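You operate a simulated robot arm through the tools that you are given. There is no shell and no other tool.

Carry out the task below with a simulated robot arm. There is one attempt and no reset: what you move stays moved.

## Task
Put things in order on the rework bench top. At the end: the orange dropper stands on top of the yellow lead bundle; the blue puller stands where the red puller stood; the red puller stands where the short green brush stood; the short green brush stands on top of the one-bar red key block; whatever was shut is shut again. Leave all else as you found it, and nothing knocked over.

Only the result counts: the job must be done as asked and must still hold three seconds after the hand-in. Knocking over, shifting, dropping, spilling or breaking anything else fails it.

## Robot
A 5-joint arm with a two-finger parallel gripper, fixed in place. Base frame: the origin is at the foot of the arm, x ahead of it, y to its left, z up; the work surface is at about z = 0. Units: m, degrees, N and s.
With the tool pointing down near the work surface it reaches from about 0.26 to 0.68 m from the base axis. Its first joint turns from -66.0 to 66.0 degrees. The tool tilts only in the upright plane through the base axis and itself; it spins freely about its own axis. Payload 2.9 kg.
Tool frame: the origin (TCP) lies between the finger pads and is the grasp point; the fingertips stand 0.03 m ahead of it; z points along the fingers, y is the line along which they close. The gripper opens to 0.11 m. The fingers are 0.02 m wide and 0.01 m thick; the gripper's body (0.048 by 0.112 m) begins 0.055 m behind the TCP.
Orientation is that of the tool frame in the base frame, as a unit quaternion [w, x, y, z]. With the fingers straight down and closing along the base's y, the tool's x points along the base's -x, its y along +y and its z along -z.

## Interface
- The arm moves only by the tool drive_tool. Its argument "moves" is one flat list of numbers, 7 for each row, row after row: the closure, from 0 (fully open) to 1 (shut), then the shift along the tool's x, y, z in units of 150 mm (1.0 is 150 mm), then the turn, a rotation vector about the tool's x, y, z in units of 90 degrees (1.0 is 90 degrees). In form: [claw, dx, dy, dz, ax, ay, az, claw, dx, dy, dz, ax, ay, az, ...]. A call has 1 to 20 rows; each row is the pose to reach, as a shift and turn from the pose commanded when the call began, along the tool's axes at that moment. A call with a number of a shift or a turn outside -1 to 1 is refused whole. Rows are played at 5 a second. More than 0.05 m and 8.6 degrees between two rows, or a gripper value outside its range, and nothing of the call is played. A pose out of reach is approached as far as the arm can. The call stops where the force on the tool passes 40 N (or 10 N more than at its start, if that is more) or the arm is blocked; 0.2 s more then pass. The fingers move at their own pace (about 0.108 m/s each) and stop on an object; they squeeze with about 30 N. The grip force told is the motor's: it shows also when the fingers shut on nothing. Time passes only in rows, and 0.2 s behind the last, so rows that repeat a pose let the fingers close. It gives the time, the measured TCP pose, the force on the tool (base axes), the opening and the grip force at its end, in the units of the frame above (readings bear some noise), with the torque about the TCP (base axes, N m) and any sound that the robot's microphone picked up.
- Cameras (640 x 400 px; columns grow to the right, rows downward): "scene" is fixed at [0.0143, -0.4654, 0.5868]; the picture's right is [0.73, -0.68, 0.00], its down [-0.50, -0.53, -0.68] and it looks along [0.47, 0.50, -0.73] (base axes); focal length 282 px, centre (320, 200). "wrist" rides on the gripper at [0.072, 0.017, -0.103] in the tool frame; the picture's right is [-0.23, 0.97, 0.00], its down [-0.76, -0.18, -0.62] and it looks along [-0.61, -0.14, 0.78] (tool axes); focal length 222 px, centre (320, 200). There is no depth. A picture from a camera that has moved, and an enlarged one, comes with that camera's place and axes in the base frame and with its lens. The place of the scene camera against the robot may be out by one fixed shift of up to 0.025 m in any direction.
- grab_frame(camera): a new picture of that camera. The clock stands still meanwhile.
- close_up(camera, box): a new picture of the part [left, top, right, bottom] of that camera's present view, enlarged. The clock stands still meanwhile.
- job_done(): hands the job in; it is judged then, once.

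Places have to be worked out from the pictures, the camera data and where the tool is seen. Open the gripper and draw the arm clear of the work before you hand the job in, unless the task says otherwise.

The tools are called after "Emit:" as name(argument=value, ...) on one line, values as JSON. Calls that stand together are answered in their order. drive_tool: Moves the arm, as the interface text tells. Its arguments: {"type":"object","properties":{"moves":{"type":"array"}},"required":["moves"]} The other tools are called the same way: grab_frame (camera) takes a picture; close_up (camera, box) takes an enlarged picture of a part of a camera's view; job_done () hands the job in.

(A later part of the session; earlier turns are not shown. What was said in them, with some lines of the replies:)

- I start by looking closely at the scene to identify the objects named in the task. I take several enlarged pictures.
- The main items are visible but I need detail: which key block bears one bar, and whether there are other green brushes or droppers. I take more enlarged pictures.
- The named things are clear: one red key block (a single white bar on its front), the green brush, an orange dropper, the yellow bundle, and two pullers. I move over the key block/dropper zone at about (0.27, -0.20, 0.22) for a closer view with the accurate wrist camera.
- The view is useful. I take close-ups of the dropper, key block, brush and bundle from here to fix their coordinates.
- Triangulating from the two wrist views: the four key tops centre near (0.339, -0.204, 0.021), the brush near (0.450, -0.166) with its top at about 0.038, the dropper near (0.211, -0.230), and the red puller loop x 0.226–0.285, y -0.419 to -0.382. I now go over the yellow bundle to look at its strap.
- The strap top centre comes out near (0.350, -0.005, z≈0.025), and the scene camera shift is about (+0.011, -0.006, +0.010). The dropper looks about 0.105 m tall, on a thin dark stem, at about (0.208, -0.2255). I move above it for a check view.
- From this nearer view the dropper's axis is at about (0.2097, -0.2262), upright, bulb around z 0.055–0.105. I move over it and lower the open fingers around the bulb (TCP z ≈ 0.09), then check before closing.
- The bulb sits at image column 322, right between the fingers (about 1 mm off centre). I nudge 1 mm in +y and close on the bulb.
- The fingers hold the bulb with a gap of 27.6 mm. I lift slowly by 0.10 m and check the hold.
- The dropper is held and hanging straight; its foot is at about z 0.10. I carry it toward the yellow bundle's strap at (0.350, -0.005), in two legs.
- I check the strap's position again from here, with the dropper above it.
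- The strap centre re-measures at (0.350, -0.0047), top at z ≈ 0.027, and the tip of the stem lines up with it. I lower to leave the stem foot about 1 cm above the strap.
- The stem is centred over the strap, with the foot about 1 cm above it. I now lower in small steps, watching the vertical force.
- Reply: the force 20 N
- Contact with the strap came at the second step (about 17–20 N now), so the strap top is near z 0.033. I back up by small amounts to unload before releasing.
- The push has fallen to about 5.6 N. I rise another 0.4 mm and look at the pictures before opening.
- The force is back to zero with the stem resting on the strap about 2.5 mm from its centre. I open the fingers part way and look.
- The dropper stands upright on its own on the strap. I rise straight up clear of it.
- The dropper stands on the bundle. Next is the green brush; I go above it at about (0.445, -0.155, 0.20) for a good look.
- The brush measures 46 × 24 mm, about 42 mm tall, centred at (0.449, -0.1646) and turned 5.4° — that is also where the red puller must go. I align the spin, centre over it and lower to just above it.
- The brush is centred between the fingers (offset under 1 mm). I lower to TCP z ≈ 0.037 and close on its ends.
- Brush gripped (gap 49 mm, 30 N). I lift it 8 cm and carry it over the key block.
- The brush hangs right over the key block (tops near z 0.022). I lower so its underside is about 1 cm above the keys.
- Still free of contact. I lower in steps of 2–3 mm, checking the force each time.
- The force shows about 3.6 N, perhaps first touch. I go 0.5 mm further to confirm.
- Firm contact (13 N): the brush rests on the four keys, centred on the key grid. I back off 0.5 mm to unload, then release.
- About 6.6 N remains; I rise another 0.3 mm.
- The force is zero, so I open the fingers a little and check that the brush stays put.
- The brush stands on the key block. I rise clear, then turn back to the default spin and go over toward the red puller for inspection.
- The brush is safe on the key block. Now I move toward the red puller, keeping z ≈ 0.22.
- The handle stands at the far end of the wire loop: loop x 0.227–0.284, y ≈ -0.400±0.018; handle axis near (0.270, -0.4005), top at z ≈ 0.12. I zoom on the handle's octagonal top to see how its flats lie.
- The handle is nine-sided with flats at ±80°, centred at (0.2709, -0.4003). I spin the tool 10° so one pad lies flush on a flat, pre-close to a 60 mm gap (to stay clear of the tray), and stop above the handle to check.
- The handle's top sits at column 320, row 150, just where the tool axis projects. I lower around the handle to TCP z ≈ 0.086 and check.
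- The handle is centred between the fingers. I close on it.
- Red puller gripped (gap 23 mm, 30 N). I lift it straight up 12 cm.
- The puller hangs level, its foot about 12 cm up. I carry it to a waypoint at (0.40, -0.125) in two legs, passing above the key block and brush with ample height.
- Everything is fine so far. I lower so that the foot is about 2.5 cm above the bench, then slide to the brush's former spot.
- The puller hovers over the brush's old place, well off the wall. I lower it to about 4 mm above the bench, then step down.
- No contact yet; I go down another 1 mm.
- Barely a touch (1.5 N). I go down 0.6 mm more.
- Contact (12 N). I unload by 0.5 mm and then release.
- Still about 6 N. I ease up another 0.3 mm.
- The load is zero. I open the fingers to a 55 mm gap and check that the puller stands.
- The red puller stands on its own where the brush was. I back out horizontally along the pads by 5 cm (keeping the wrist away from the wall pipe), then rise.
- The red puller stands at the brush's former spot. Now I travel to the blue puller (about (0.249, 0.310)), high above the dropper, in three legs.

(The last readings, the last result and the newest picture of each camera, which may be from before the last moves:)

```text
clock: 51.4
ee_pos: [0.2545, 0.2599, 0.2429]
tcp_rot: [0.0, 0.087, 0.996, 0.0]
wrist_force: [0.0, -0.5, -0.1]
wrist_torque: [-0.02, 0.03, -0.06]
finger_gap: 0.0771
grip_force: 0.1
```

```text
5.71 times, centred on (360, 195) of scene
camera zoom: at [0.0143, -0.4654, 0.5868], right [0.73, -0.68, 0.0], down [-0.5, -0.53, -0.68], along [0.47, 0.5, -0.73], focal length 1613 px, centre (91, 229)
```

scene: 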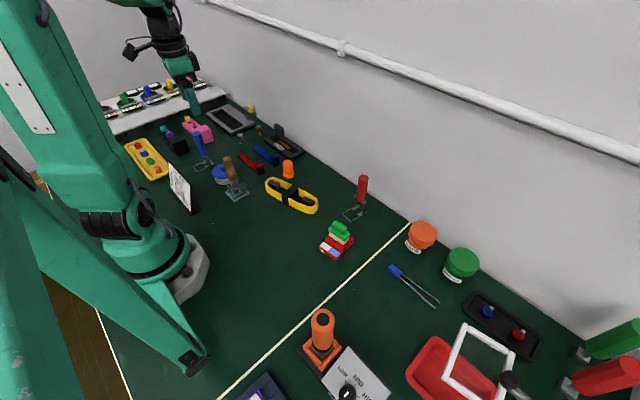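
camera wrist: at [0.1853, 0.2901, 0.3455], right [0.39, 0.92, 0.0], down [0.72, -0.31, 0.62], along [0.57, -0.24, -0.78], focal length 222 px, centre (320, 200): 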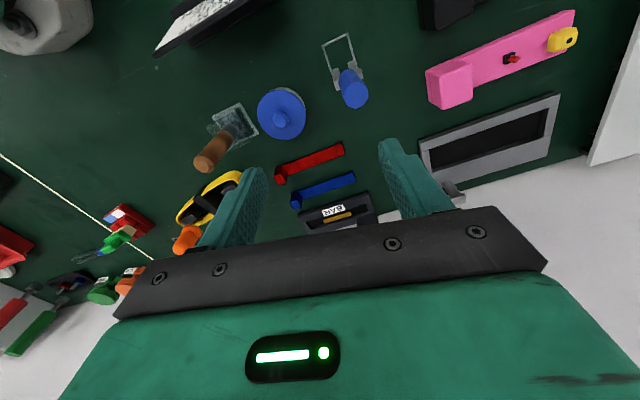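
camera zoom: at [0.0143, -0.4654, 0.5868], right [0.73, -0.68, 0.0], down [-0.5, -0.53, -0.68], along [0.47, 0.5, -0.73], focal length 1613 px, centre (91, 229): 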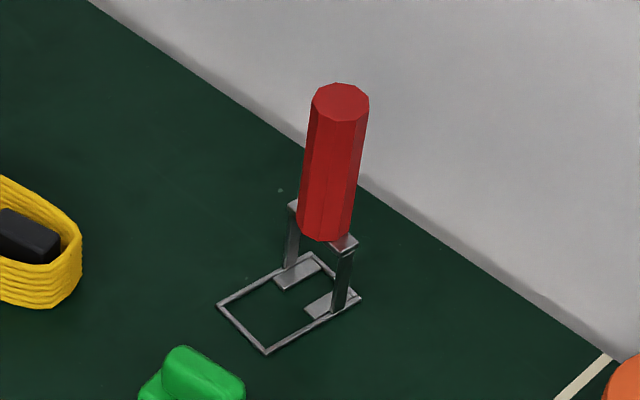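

The blue puller: loop near edge x ≈ 0.208, y centre ≈ 0.300, handle axis near (0.249, 0.300), same orientation and height as the red one. I position over it, using the same approach height as for the red one so the views can be compared.

Emit:
drive_tool(moves=[0.4, 0.04, 0.13, 0, 0, 0, 0, 0.455, 0.078, 0.257, 0.1, 0, 0, 0, 0.455, 0.078, 0.257, 0.3, 0, 0, 0, 0.455, 0.078, 0.257, 0.5, 0, 0, 0, 0.455, 0.078, 0.257, 0.5, 0, 0, 0])

Emit:
grab_frame(camera="wrist")

Emit:
close_up(camera="wrist", box=[256, 40, 384, 180])

Emit:
grab_frame(camera="scene")

```text
clock: 52.6
ee_pos: [0.2501, 0.3, 0.167]
tcp_rot: [0.0, 0.087, 0.996, 0.0]
wrist_force: [-1.2, 0.4, -1.1]
wrist_torque: [0.03, 0.02, 0.01]
finger_gap: 0.0596
grip_force: 0.0
```

```text
taken
camera wrist: at [0.1806, 0.3299, 0.2704], right [0.39, 0.92, 0.0], down [0.72, -0.31, 0.62], along [0.57, -0.24, -0.78], focal length 222 px, centre (320, 200)
```

wrist: 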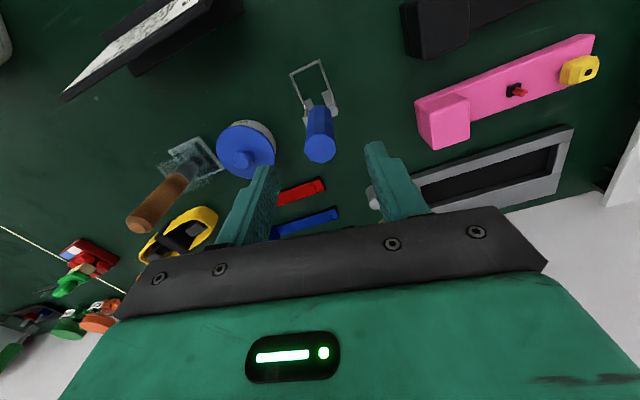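

```text
2.86 times, centred on (320, 110) of wrist
camera zoom: at [0.1806, 0.3299, 0.2704], right [0.39, 0.92, 0.0], down [0.72, -0.31, 0.62], along [0.57, -0.24, -0.78], focal length 635 px, centre (320, 457)
```

zoom: 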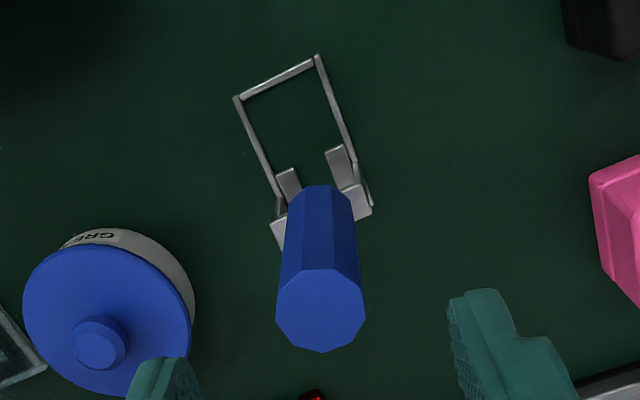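

```text
taken
```

scene: 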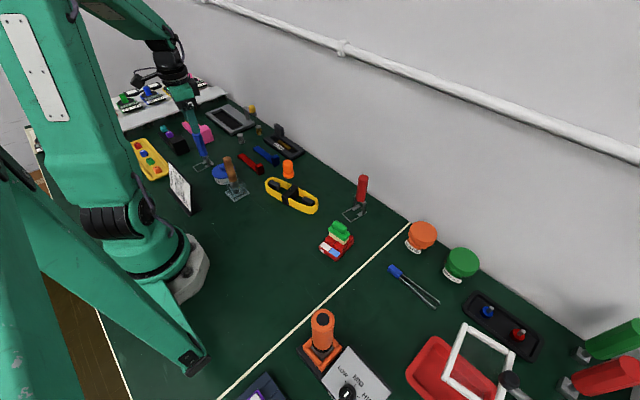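

The blue handle's top is at (320, 148.5), practically where the red one's was. I lower around the handle to TCP z ≈ 0.086.

Emit:
drive_tool(moves=[0.455, 0, 0, 0.15, 0, 0, 0, 0.455, 0, 0, 0.3, 0, 0, 0, 0.455, 0, 0, 0.43, 0, 0, 0, 0.455, 0, 0, 0.541, 0, 0, 0, 0.455, 0, 0, 0.541, 0, 0, 0])

Emit:
grab_frame(camera="wrist")

Emit:
close_up(camera="scene", box=[140, 60, 280, 200])

```text
clock: 53.8
ee_pos: [0.2492, 0.2986, 0.0866]
tcp_rot: [-0.001, 0.086, 0.996, 0.0]
wrist_force: [-0.8, 0.3, 0.3]
wrist_torque: [-0.02, 0.0, 0.01]
finger_gap: 0.0601
grip_force: 0.1
```

```text
taken
camera wrist: at [0.1802, 0.3295, 0.1887], right [0.39, 0.92, 0.0], down [0.72, -0.31, 0.62], along [0.57, -0.24, -0.78], focal length 222 px, centre (320, 200)
```

wrist: 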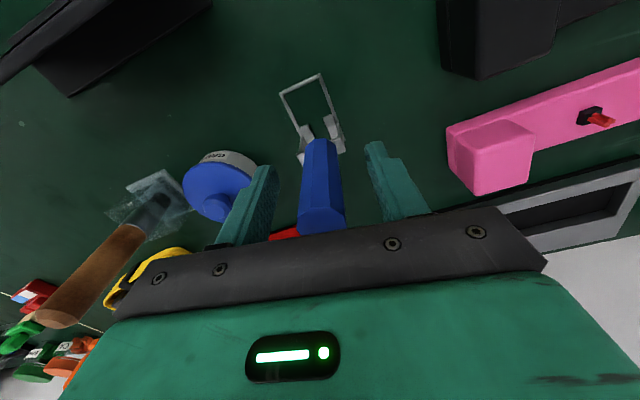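

```text
2.86 times, centred on (210, 130) of scene
camera zoom: at [0.0143, -0.4654, 0.5868], right [0.73, -0.68, 0.0], down [-0.5, -0.53, -0.68], along [0.47, 0.5, -0.73], focal length 807 px, centre (634, 400)
```

zoom: 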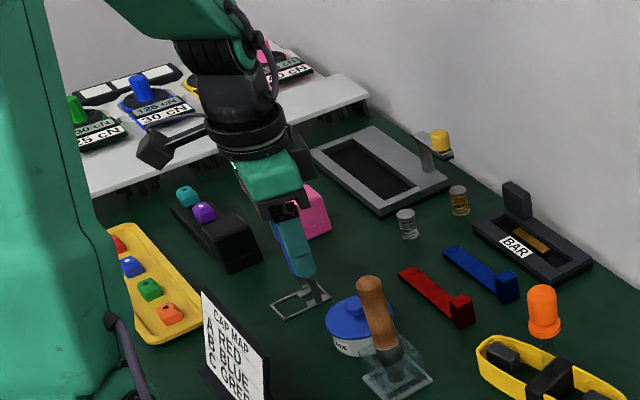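

The handle is centred between the fingers, and nothing else is near. I close on it.

Emit:
drive_tool(moves=[0.7, 0, 0, 0, 0, 0, 0, 1, 0, 0, 0, 0, 0, 0, 1, 0, 0, 0, 0, 0, 0, 1, 0, 0, 0, 0, 0, 0])

Emit:
grab_frame(camera="wrist")

Emit:
close_up(camera="wrist", box=[256, 60, 384, 160])

```text
clock: 54.8
ee_pos: [0.2498, 0.2996, 0.0871]
tcp_rot: [0.0, 0.087, 0.996, 0.0]
wrist_force: [-0.4, -0.3, -0.4]
wrist_torque: [0.0, 0.03, 0.03]
finger_gap: 0.0237
grip_force: 29.7
```

```text
taken
camera wrist: at [0.1803, 0.3295, 0.1889], right [0.39, 0.92, 0.0], down [0.72, -0.31, 0.62], along [0.57, -0.24, -0.78], focal length 222 px, centre (320, 200)
```

wrist: 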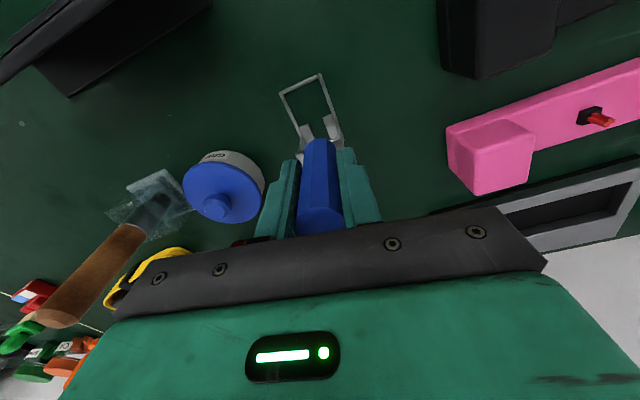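

```text
4.00 times, centred on (320, 110) of wrist
camera zoom: at [0.1803, 0.3295, 0.1889], right [0.39, 0.92, 0.0], down [0.72, -0.31, 0.62], along [0.57, -0.24, -0.78], focal length 888 px, centre (320, 560)
```

zoom: 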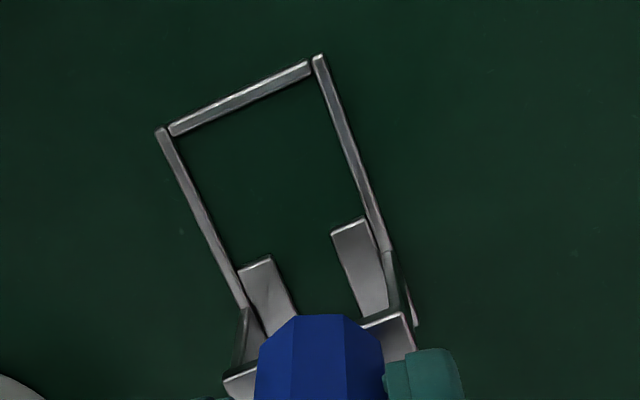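

Gripped (gap 23.7 mm, 30 N); the blue loop's near edge is at x ≈ 0.208, y centre 0.300. I lift it 15 cm and check.

Emit:
drive_tool(moves=[1, 0, 0, -0.03, 0, 0, 0, 1, 0, 0, -0.12, 0, 0, 0, 1, 0, 0, -0.3, 0, 0, 0, 1, 0, 0, -0.5, 0, 0, 0, 1, 0, 0, -0.7, 0, 0, 0, 1, 0, 0, -0.9, 0, 0, 0, 1, 0, 0, -1.0, 0, 0, 0, 1, 0, 0, -1.0, 0, 0, 0])

Emit:
grab_frame(camera="wrist")

Emit:
grab_frame(camera="scene")

```text
clock: 56.6
ee_pos: [0.2505, 0.3002, 0.2359]
tcp_rot: [0.0, 0.087, 0.996, 0.001]
wrist_force: [-0.8, -0.3, -0.7]
wrist_torque: [-0.01, -0.01, -0.04]
finger_gap: 0.0232
grip_force: 29.8
```

```text
taken
camera wrist: at [0.1808, 0.3296, 0.3392], right [0.39, 0.92, 0.0], down [0.72, -0.31, 0.62], along [0.57, -0.24, -0.78], focal length 222 px, centre (320, 200)
```

wrist: 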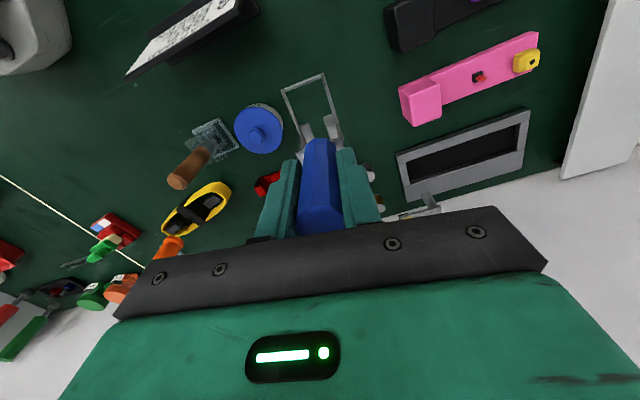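

```text
taken
```

scene: 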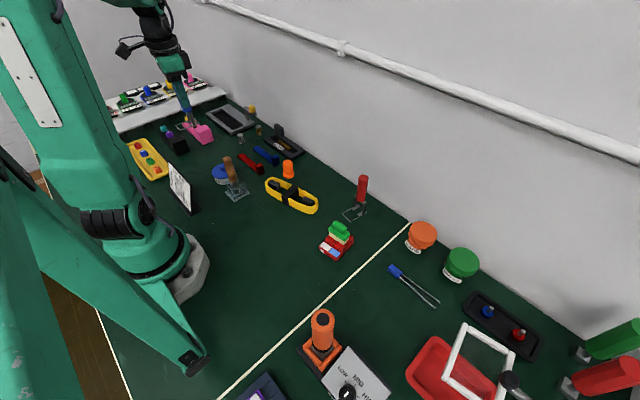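

The blue puller is held and clear. I carry it along an outward arc at z ≈ 0.257 (foot at about 0.17, above the dropper and the brown-handled brush).

Emit:
drive_tool(moves=[1, -0.08, -0.07, -0.133, 0, 0, 0, 1, -0.25, -0.23, -0.133, 0, 0, 0, 1, -0.43, -0.39, -0.133, 0, 0, 0, 1, -0.6, -0.55, -0.133, 0, 0, 0, 1, -0.75, -0.68, -0.133, 0, 0, 0, 1, -0.807, -0.737, -0.133, 0, 0, 0])

Emit:
drive_tool(moves=[1, -0.1, -0.17, 0, 0, 0, 0, 1, -0.22, -0.38, 0, 0, 0, 0, 1, -0.34, -0.6, 0, 0, 0, 0, 1, -0.44, -0.78, 0, 0, 0, 0, 1, -0.49, -0.861, 0, 0, 0, 0])

Emit:
drive_tool(moves=[1, -0.01, -0.18, 0, 0, 0, 0, 1, -0.03, -0.4, 0, 0, 0, 0, 1, -0.05, -0.64, 0, 0, 0, 0, 1, -0.065, -0.86, 0, 0, 0, 0, 1, -0.073, -0.989, 0, 0, 0, 0])

Emit:
grab_frame(camera="scene")

```text
clock: 58.0
ee_pos: [0.3503, 0.1714, 0.2553]
tcp_rot: [0.0, 0.086, 0.996, 0.0]
wrist_force: [-0.2, 0.6, -0.7]
wrist_torque: [0.01, 0.0, 0.0]
finger_gap: 0.0236
grip_force: 29.9
```

```text
clock: 59.2
ee_pos: [0.4012, 0.0289, 0.2562]
tcp_rot: [0.0, 0.087, 0.996, 0.0]
wrist_force: [0.1, 0.1, 0.0]
wrist_torque: [-0.01, 0.01, -0.04]
finger_gap: 0.0234
grip_force: 30.0
```

```text
clock: 60.4
ee_pos: [0.3853, -0.1183, 0.2567]
tcp_rot: [0.0, 0.087, 0.996, -0.001]
wrist_force: [0.3, -0.4, -1.5]
wrist_torque: [0.04, 0.01, 0.01]
finger_gap: 0.0232
grip_force: 30.2
```

```text
taken
```

scene: 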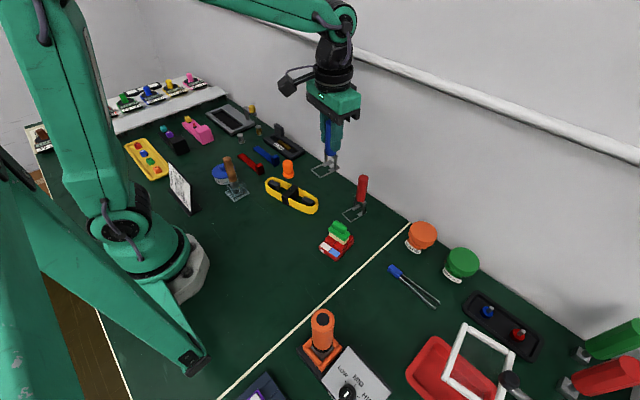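

On track at (0.385, -0.118). Two more legs bring it over the red puller's old place.

Emit:
drive_tool(moves=[1, 0.03, -0.15, 0, 0, 0, 0, 1, 0.08, -0.36, 0, 0, 0, 0, 1, 0.13, -0.58, 0, 0, 0, 0, 1, 0.18, -0.8, 0, 0, 0, 0, 1, 0.209, -0.93, 0, 0, 0, 0])

Emit:
drive_tool(moves=[1, 0.04, -0.15, 0, 0, 0, 0, 1, 0.09, -0.36, 0, 0, 0, 0, 1, 0.15, -0.6, 0, 0, 0, 0, 1, 0.2, -0.82, 0, 0, 0, 0, 1, 0.238, -0.955, 0, 0, 0, 0, 1, 0.238, -0.955, 0, 0, 0, 0])

Emit:
drive_tool(moves=[1, -0.0176, -0.0998, 0.1, 0, 0, 0, 1, -0.0176, -0.0998, 0.3, 0, 0, 0, 1, -0.0176, -0.0998, 0.3, 0, 0, 0])

Emit:
grab_frame(camera="wrist")

Emit:
grab_frame(camera="scene")

```text
clock: 61.6
ee_pos: [0.3313, -0.2504, 0.2576]
tcp_rot: [0.0, 0.086, 0.996, -0.001]
wrist_force: [0.1, -0.6, -0.4]
wrist_torque: [0.02, 0.01, -0.01]
finger_gap: 0.0233
grip_force: 30.1
```

```text
clock: 63.0
ee_pos: [0.2713, -0.3857, 0.2573]
tcp_rot: [0.0, 0.086, 0.996, 0.001]
wrist_force: [0.4, 1.5, -1.1]
wrist_torque: [-0.02, 0.0, 0.0]
finger_gap: 0.0233
grip_force: 30.3
```

```text
clock: 63.8
ee_pos: [0.2722, -0.4001, 0.2112]
tcp_rot: [-0.001, 0.087, 0.996, 0.0]
wrist_force: [-0.3, -0.7, -1.0]
wrist_torque: [0.01, 0.01, 0.0]
finger_gap: 0.0233
grip_force: 30.2
```

```text
taken
camera wrist: at [0.2021, -0.3708, 0.3138], right [0.39, 0.92, 0.0], down [0.72, -0.31, 0.62], along [0.57, -0.24, -0.78], focal length 222 px, centre (320, 200)
```

wrist: 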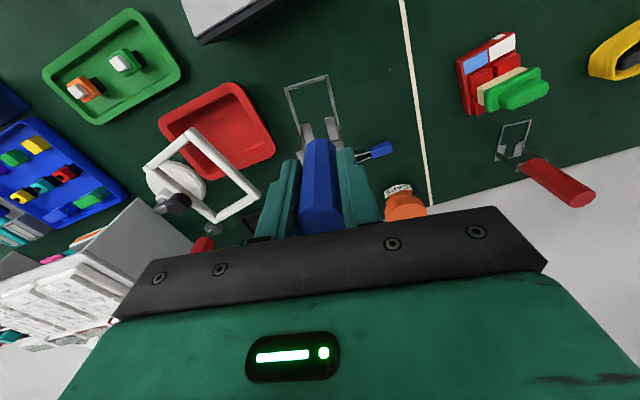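

```text
taken
```

scene: 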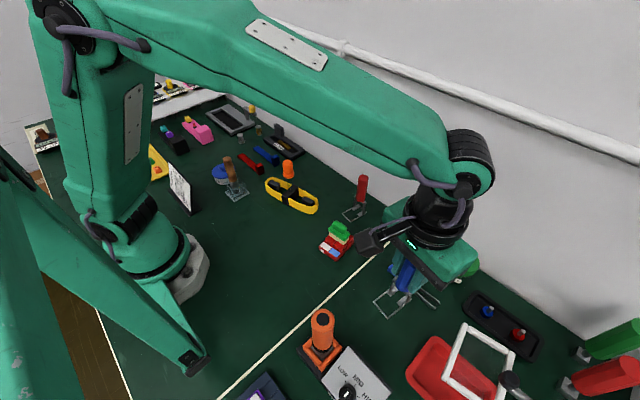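

The blue puller is over the red one's former spot at (0.270, -0.400). I lower to about 4 mm above the bench.

Emit:
drive_tool(moves=[1, 0, 0, 0.15, 0, 0, 0, 1, 0, 0, 0.35, 0, 0, 0, 1, 0, 0, 0.55, 0, 0, 0, 1, 0, 0, 0.7, 0, 0, 0, 1, 0, 0, 0.78, 0, 0, 0, 1, 0, 0, 0.807, 0, 0, 0, 1, 0, 0, 0.807, 0, 0, 0])

Emit:
close_up(camera="wrist", box=[256, 60, 384, 160])

Emit:
close_up(camera="scene", box=[340, 220, 480, 350])

```text
clock: 65.4
ee_pos: [0.2709, -0.4002, 0.089]
tcp_rot: [-0.001, 0.087, 0.996, 0.0]
wrist_force: [-0.1, 0.7, -0.7]
wrist_torque: [-0.01, 0.0, 0.03]
finger_gap: 0.0233
grip_force: 30.2
```

```text
4.00 times, centred on (320, 110) of wrist
camera zoom: at [0.2015, -0.3703, 0.1925], right [0.39, 0.92, 0.0], down [0.72, -0.31, 0.62], along [0.57, -0.24, -0.78], focal length 888 px, centre (320, 560)
```

zoom: 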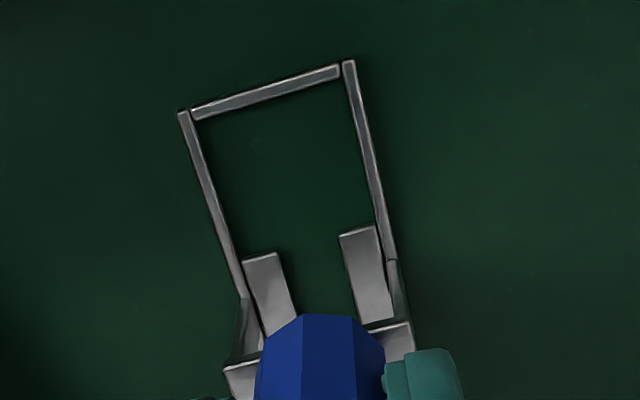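

```text
3.08 times, centred on (410, 285) of scene
camera zoom: at [0.0143, -0.4654, 0.5868], right [0.73, -0.68, 0.0], down [-0.5, -0.53, -0.68], along [0.47, 0.5, -0.73], focal length 869 px, centre (43, -62)
```

zoom: 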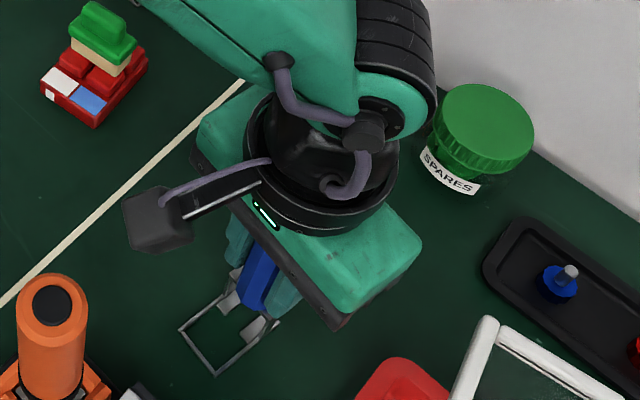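

The held puller has turned about 7.5° clockwise in the grip compared with its original orientation. I spin the tool 7.5° back (and shift 1.5 mm in -x) so that its loop lines up as the red one's did.

Emit:
drive_tool(moves=[1, 0.005, -0.001, 0, 0, 0, -0.04, 1, 0.01, -0.002, 0, 0, 0, -0.083, 1, 0.01, -0.002, 0, 0, 0, -0.083])

Emit:
close_up(camera="wrist", box=[256, 60, 384, 160])

```text
clock: 66.2
ee_pos: [0.2702, -0.4009, 0.0902]
tcp_rot: [0.0, 0.021, 1.0, 0.0]
wrist_force: [0.3, -0.3, -0.1]
wrist_torque: [0.04, -0.02, 0.01]
finger_gap: 0.0233
grip_force: 30.3
```

```text
4.00 times, centred on (320, 110) of wrist
camera zoom: at [0.1967, -0.3799, 0.1927], right [0.27, 0.96, 0.0], down [0.75, -0.21, 0.62], along [0.6, -0.17, -0.78], focal length 888 px, centre (320, 560)
```

zoom: 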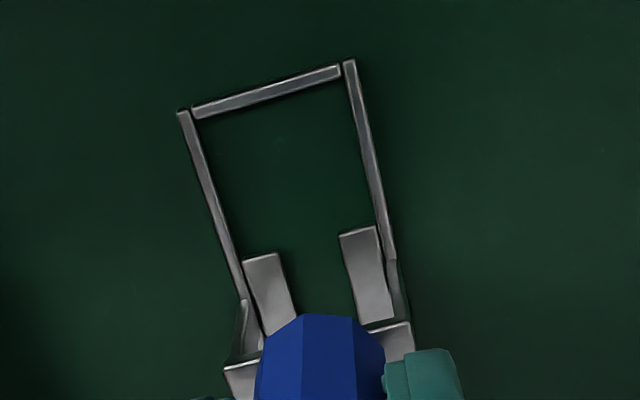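

The loop now lies at x ≈ 0.228, y -0.416 to -0.383 — matching the red one's original footprint. I step down to the bench.

Emit:
drive_tool(moves=[1, 0, 0, 0.013, 0, 0, 0, 1, 0, 0, 0.013, 0, 0, 0])

Emit:
drive_tool(moves=[1, 0, 0, 0.006, 0, 0, 0, 1, 0, 0, 0.006, 0, 0, 0])

```text
clock: 66.8
ee_pos: [0.2697, -0.4001, 0.0877]
tcp_rot: [0.0, 0.022, 1.0, 0.001]
wrist_force: [0.2, -0.2, 0.1]
wrist_torque: [0.0, -0.01, 0.0]
finger_gap: 0.0232
grip_force: 29.8
```

```text
clock: 67.4
ee_pos: [0.2691, -0.4, 0.0878]
tcp_rot: [-0.001, 0.022, 1.0, 0.0]
wrist_force: [-0.3, 0.1, 1.7]
wrist_torque: [0.04, 0.03, 0.0]
finger_gap: 0.0232
grip_force: 29.3
```

Near first touch. I go 0.5 mm lower.

Emit:
drive_tool(moves=[1, 0, 0, 0.0035, 0, 0, 0, 1, 0, 0, 0.0035, 0, 0, 0])

```text
clock: 68.0
ee_pos: [0.2683, -0.4008, 0.0874]
tcp_rot: [-0.002, 0.022, 1.0, 0.0]
wrist_force: [-3.0, 4.9, 12.9]
wrist_torque: [0.22, 0.06, 0.07]
finger_gap: 0.0236
grip_force: 30.1
```

Contact (13 N). I unload by about 0.7 mm.

Emit:
drive_tool(moves=[1, 0, 0, -0.0045, 0, 0, 0, 1, 0, 0, -0.0045, 0, 0, 0])

```text
clock: 68.6
ee_pos: [0.2708, -0.4015, 0.0872]
tcp_rot: [0.001, 0.021, 1.0, 0.0]
wrist_force: [-2.9, 0.4, 7.8]
wrist_torque: [0.0, 0.12, 0.0]
finger_gap: 0.0232
grip_force: 30.0
```

Still 8 N; I rise 0.4 mm more.

Emit:
drive_tool(moves=[1, 0, 0, -0.003, 0, 0, 0, 1, 0, 0, -0.003, 0, 0, 0])

```text
clock: 69.2
ee_pos: [0.2696, -0.4011, 0.0885]
tcp_rot: [0.0, 0.023, 1.0, 0.001]
wrist_force: [-0.3, -1.9, 0.6]
wrist_torque: [-0.09, -0.06, -0.03]
finger_gap: 0.0231
grip_force: 29.8
```

The load is gone. I open to a 55 mm gap and check.

Emit:
drive_tool(moves=[0.65, 0, 0, 0, 0, 0, 0, 0.5, 0, 0, 0, 0, 0, 0, 0.5, 0, 0, 0, 0, 0, 0, 0.5, 0, 0, 0, 0, 0, 0])

Emit:
grab_frame(camera="wrist")

Emit:
close_up(camera="scene", box=[340, 220, 480, 350])

```text
clock: 70.2
ee_pos: [0.2704, -0.4001, 0.0899]
tcp_rot: [0.0, 0.022, 1.0, 0.0]
wrist_force: [-1.0, 0.5, -0.5]
wrist_torque: [-0.01, -0.05, -0.01]
finger_gap: 0.0552
grip_force: 0.0
```

```text
taken
camera wrist: at [0.1969, -0.3795, 0.1908], right [0.27, 0.96, 0.0], down [0.75, -0.21, 0.62], along [0.6, -0.17, -0.78], focal length 222 px, centre (320, 200)
```

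wrist: 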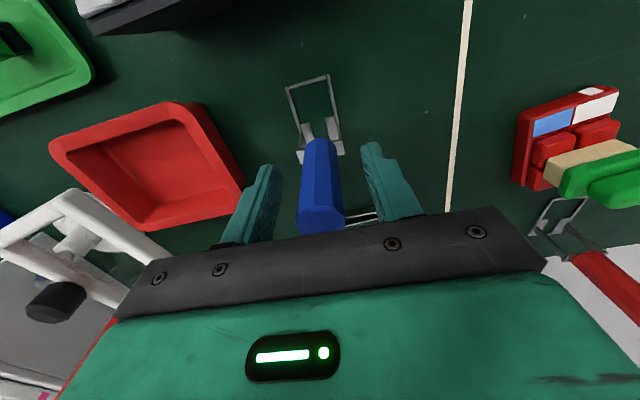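

```text
3.08 times, centred on (410, 285) of scene
camera zoom: at [0.0143, -0.4654, 0.5868], right [0.73, -0.68, 0.0], down [-0.5, -0.53, -0.68], along [0.47, 0.5, -0.73], focal length 869 px, centre (43, -62)
```

zoom: 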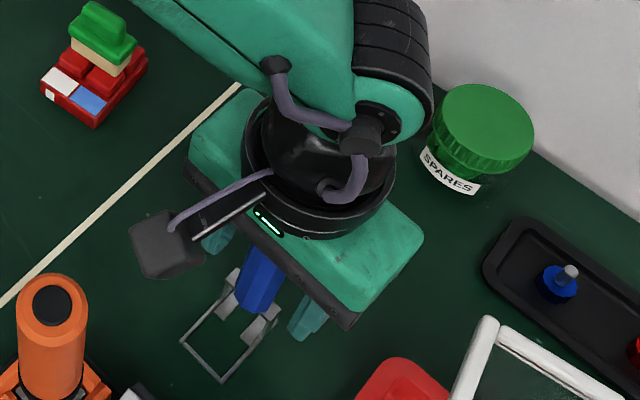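

The blue puller stands free in place. I rise straight up clear of it.

Emit:
drive_tool(moves=[0.5, 0, 0, -0.08, 0, 0, 0, 0.5, 0, 0, -0.25, 0, 0, 0, 0.5, 0, 0, -0.45, 0, 0, 0, 0.5, 0, 0, -0.65, 0, 0, 0, 0.5, 0, 0, -0.85, 0, 0, 0, 0.5, 0, 0, -0.95, 0, 0, 0, 0.5, 0, 0, -0.95, 0, 0, 0])

Emit:
grab_frame(camera="wrist")

Emit:
grab_frame(camera="scene")

```text
clock: 71.8
ee_pos: [0.2685, -0.399, 0.231]
tcp_rot: [0.0, 0.022, 1.0, 0.0]
wrist_force: [0.4, -0.6, 0.2]
wrist_torque: [0.01, -0.03, 0.03]
finger_gap: 0.055
grip_force: 0.0
```

```text
taken
camera wrist: at [0.1964, -0.3797, 0.3334], right [0.27, 0.96, 0.0], down [0.75, -0.21, 0.62], along [0.6, -0.17, -0.78], focal length 222 px, centre (320, 200)
```

wrist: 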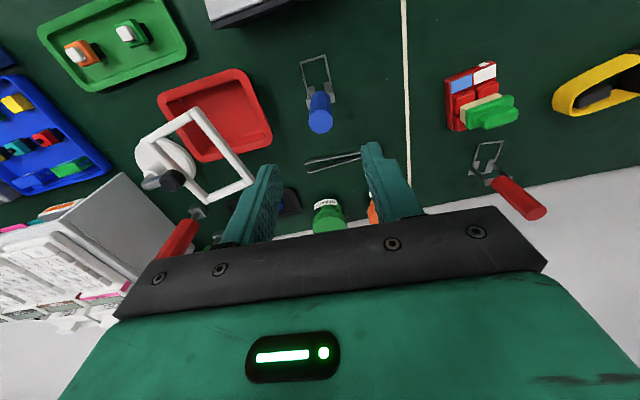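

```text
taken
```

scene: 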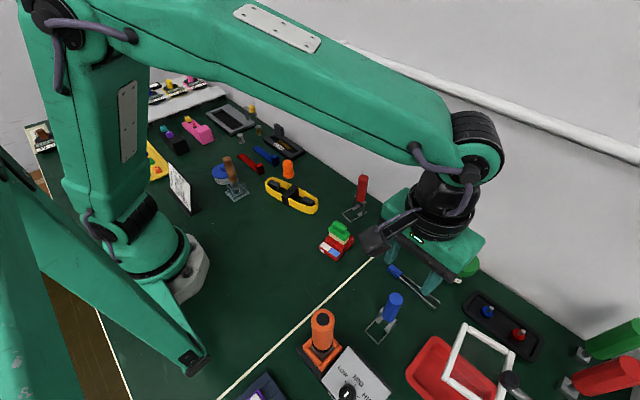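

All four moves look done: blue stands in red's old place, red in the brush's, brush on the key block, dropper on the bundle. I open fully and draw the arm up and clear, then verify.

Emit:
drive_tool(moves=[0.3, -0.02, 0.05, -0.2, 0, 0, 0, 0, -0.1, 0.2, -0.4, 0, 0, 0, 0, -0.2, 0.4, -0.55, 0, 0, 0, 0, -0.3, 0.6, -0.6, 0, 0, 0, 0, -0.4, 0.8, -0.6, 0, 0, 0, 0, -0.49, 0.956, -0.6, 0, 0, 0, 0, -0.49, 0.956, -0.6, 0, 0, 0])

Emit:
grab_frame(camera="scene")

Emit:
grab_frame(camera="wrist")

Emit:
close_up(camera="scene", box=[240, 140, 400, 270])

Emit:
close_up(camera="scene", box=[340, 240, 640, 400])

Emit:
close_up(camera="scene", box=[100, 60, 340, 210])

```text
clock: 73.4
ee_pos: [0.349, -0.2601, 0.3205]
tcp_rot: [0.0, 0.022, 1.0, 0.0]
wrist_force: [-0.2, -0.3, -0.3]
wrist_torque: [-0.01, 0.0, -0.02]
finger_gap: 0.1099
grip_force: 0.0
```

```text
taken
```

scene: 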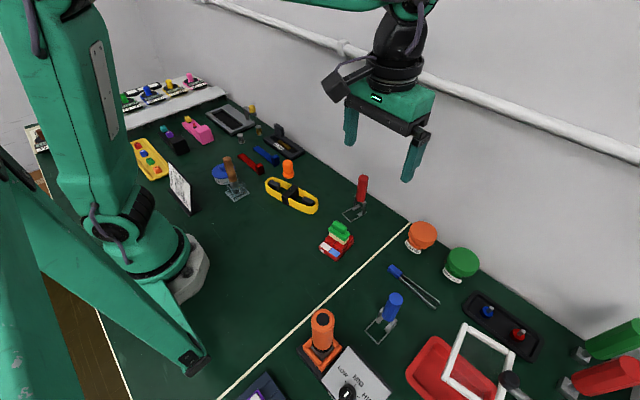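

```text
taken
camera wrist: at [0.276, -0.2392, 0.4227], right [0.27, 0.96, 0.0], down [0.75, -0.21, 0.62], along [0.6, -0.17, -0.78], focal length 222 px, centre (320, 200)
```

wrist: 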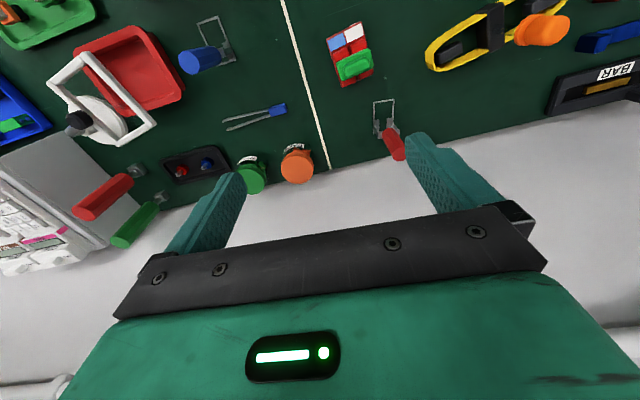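

```text
3.08 times, centred on (320, 205) of scene
camera zoom: at [0.0143, -0.4654, 0.5868], right [0.73, -0.68, 0.0], down [-0.5, -0.53, -0.68], along [0.47, 0.5, -0.73], focal length 869 px, centre (320, 185)
```

zoom: 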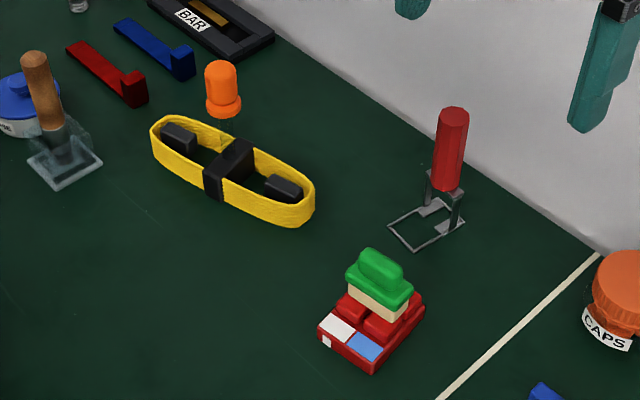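

```text
2.13 times, centred on (490, 320) of scene
camera zoom: at [0.0143, -0.4654, 0.5868], right [0.73, -0.68, 0.0], down [-0.5, -0.53, -0.68], along [0.47, 0.5, -0.73], focal length 602 px, centre (-43, -56)
```

zoom: 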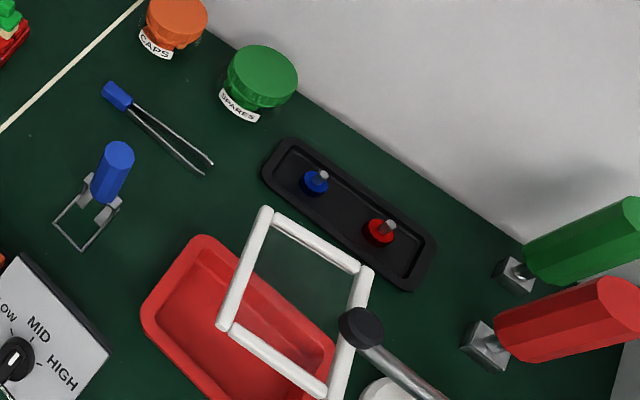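

```text
2.67 times, centred on (220, 135) of scene
camera zoom: at [0.0143, -0.4654, 0.5868], right [0.73, -0.68, 0.0], down [-0.5, -0.53, -0.68], along [0.47, 0.5, -0.73], focal length 753 px, centre (587, 373)
```

zoom: 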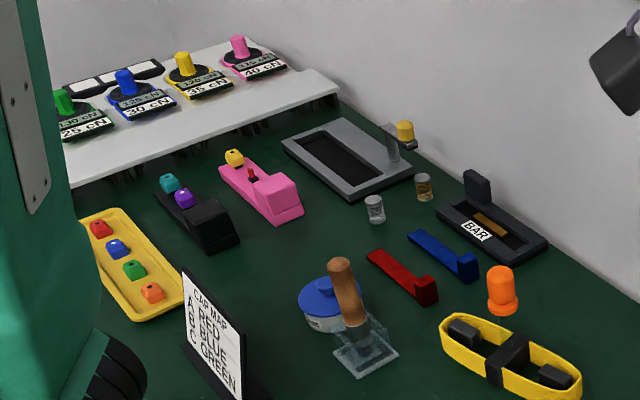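

The final pictures show all four things standing where asked: the dropper on the strap, the brush on the key block, the red puller in the brush's place and the blue puller in the red one's. Nothing else has moved, nothing was opened, and the open gripper is well clear, so I hand the job in.

Emit:
job_done()

```text
The job is handed in.
```

The job is handed in, with everything placed as you asked. I checked this in the last pictures; I have no judging result yet.

- **Orange dropper:** it stands upright on the black strap in the middle of the yellow lead bundle.
- **Short green brush:** it stands on the four red keys of the one-bar key block, centred on the keys. That is about 8 mm from the centre of the whole block.
- **Red puller:** it stands where the brush was. It turned about 8° clockwise in the grip and I left it at that angle.
- **Blue puller:** it stands where the red puller was. It had also turned in the grip, so I turned it back, and its wire loop lies within about 1 mm of where the red one's lay.

I opened nothing, so nothing needed shutting again. The final pictures show no other item moved or knocked over. The gripper is open and the arm is raised clear of the bench.
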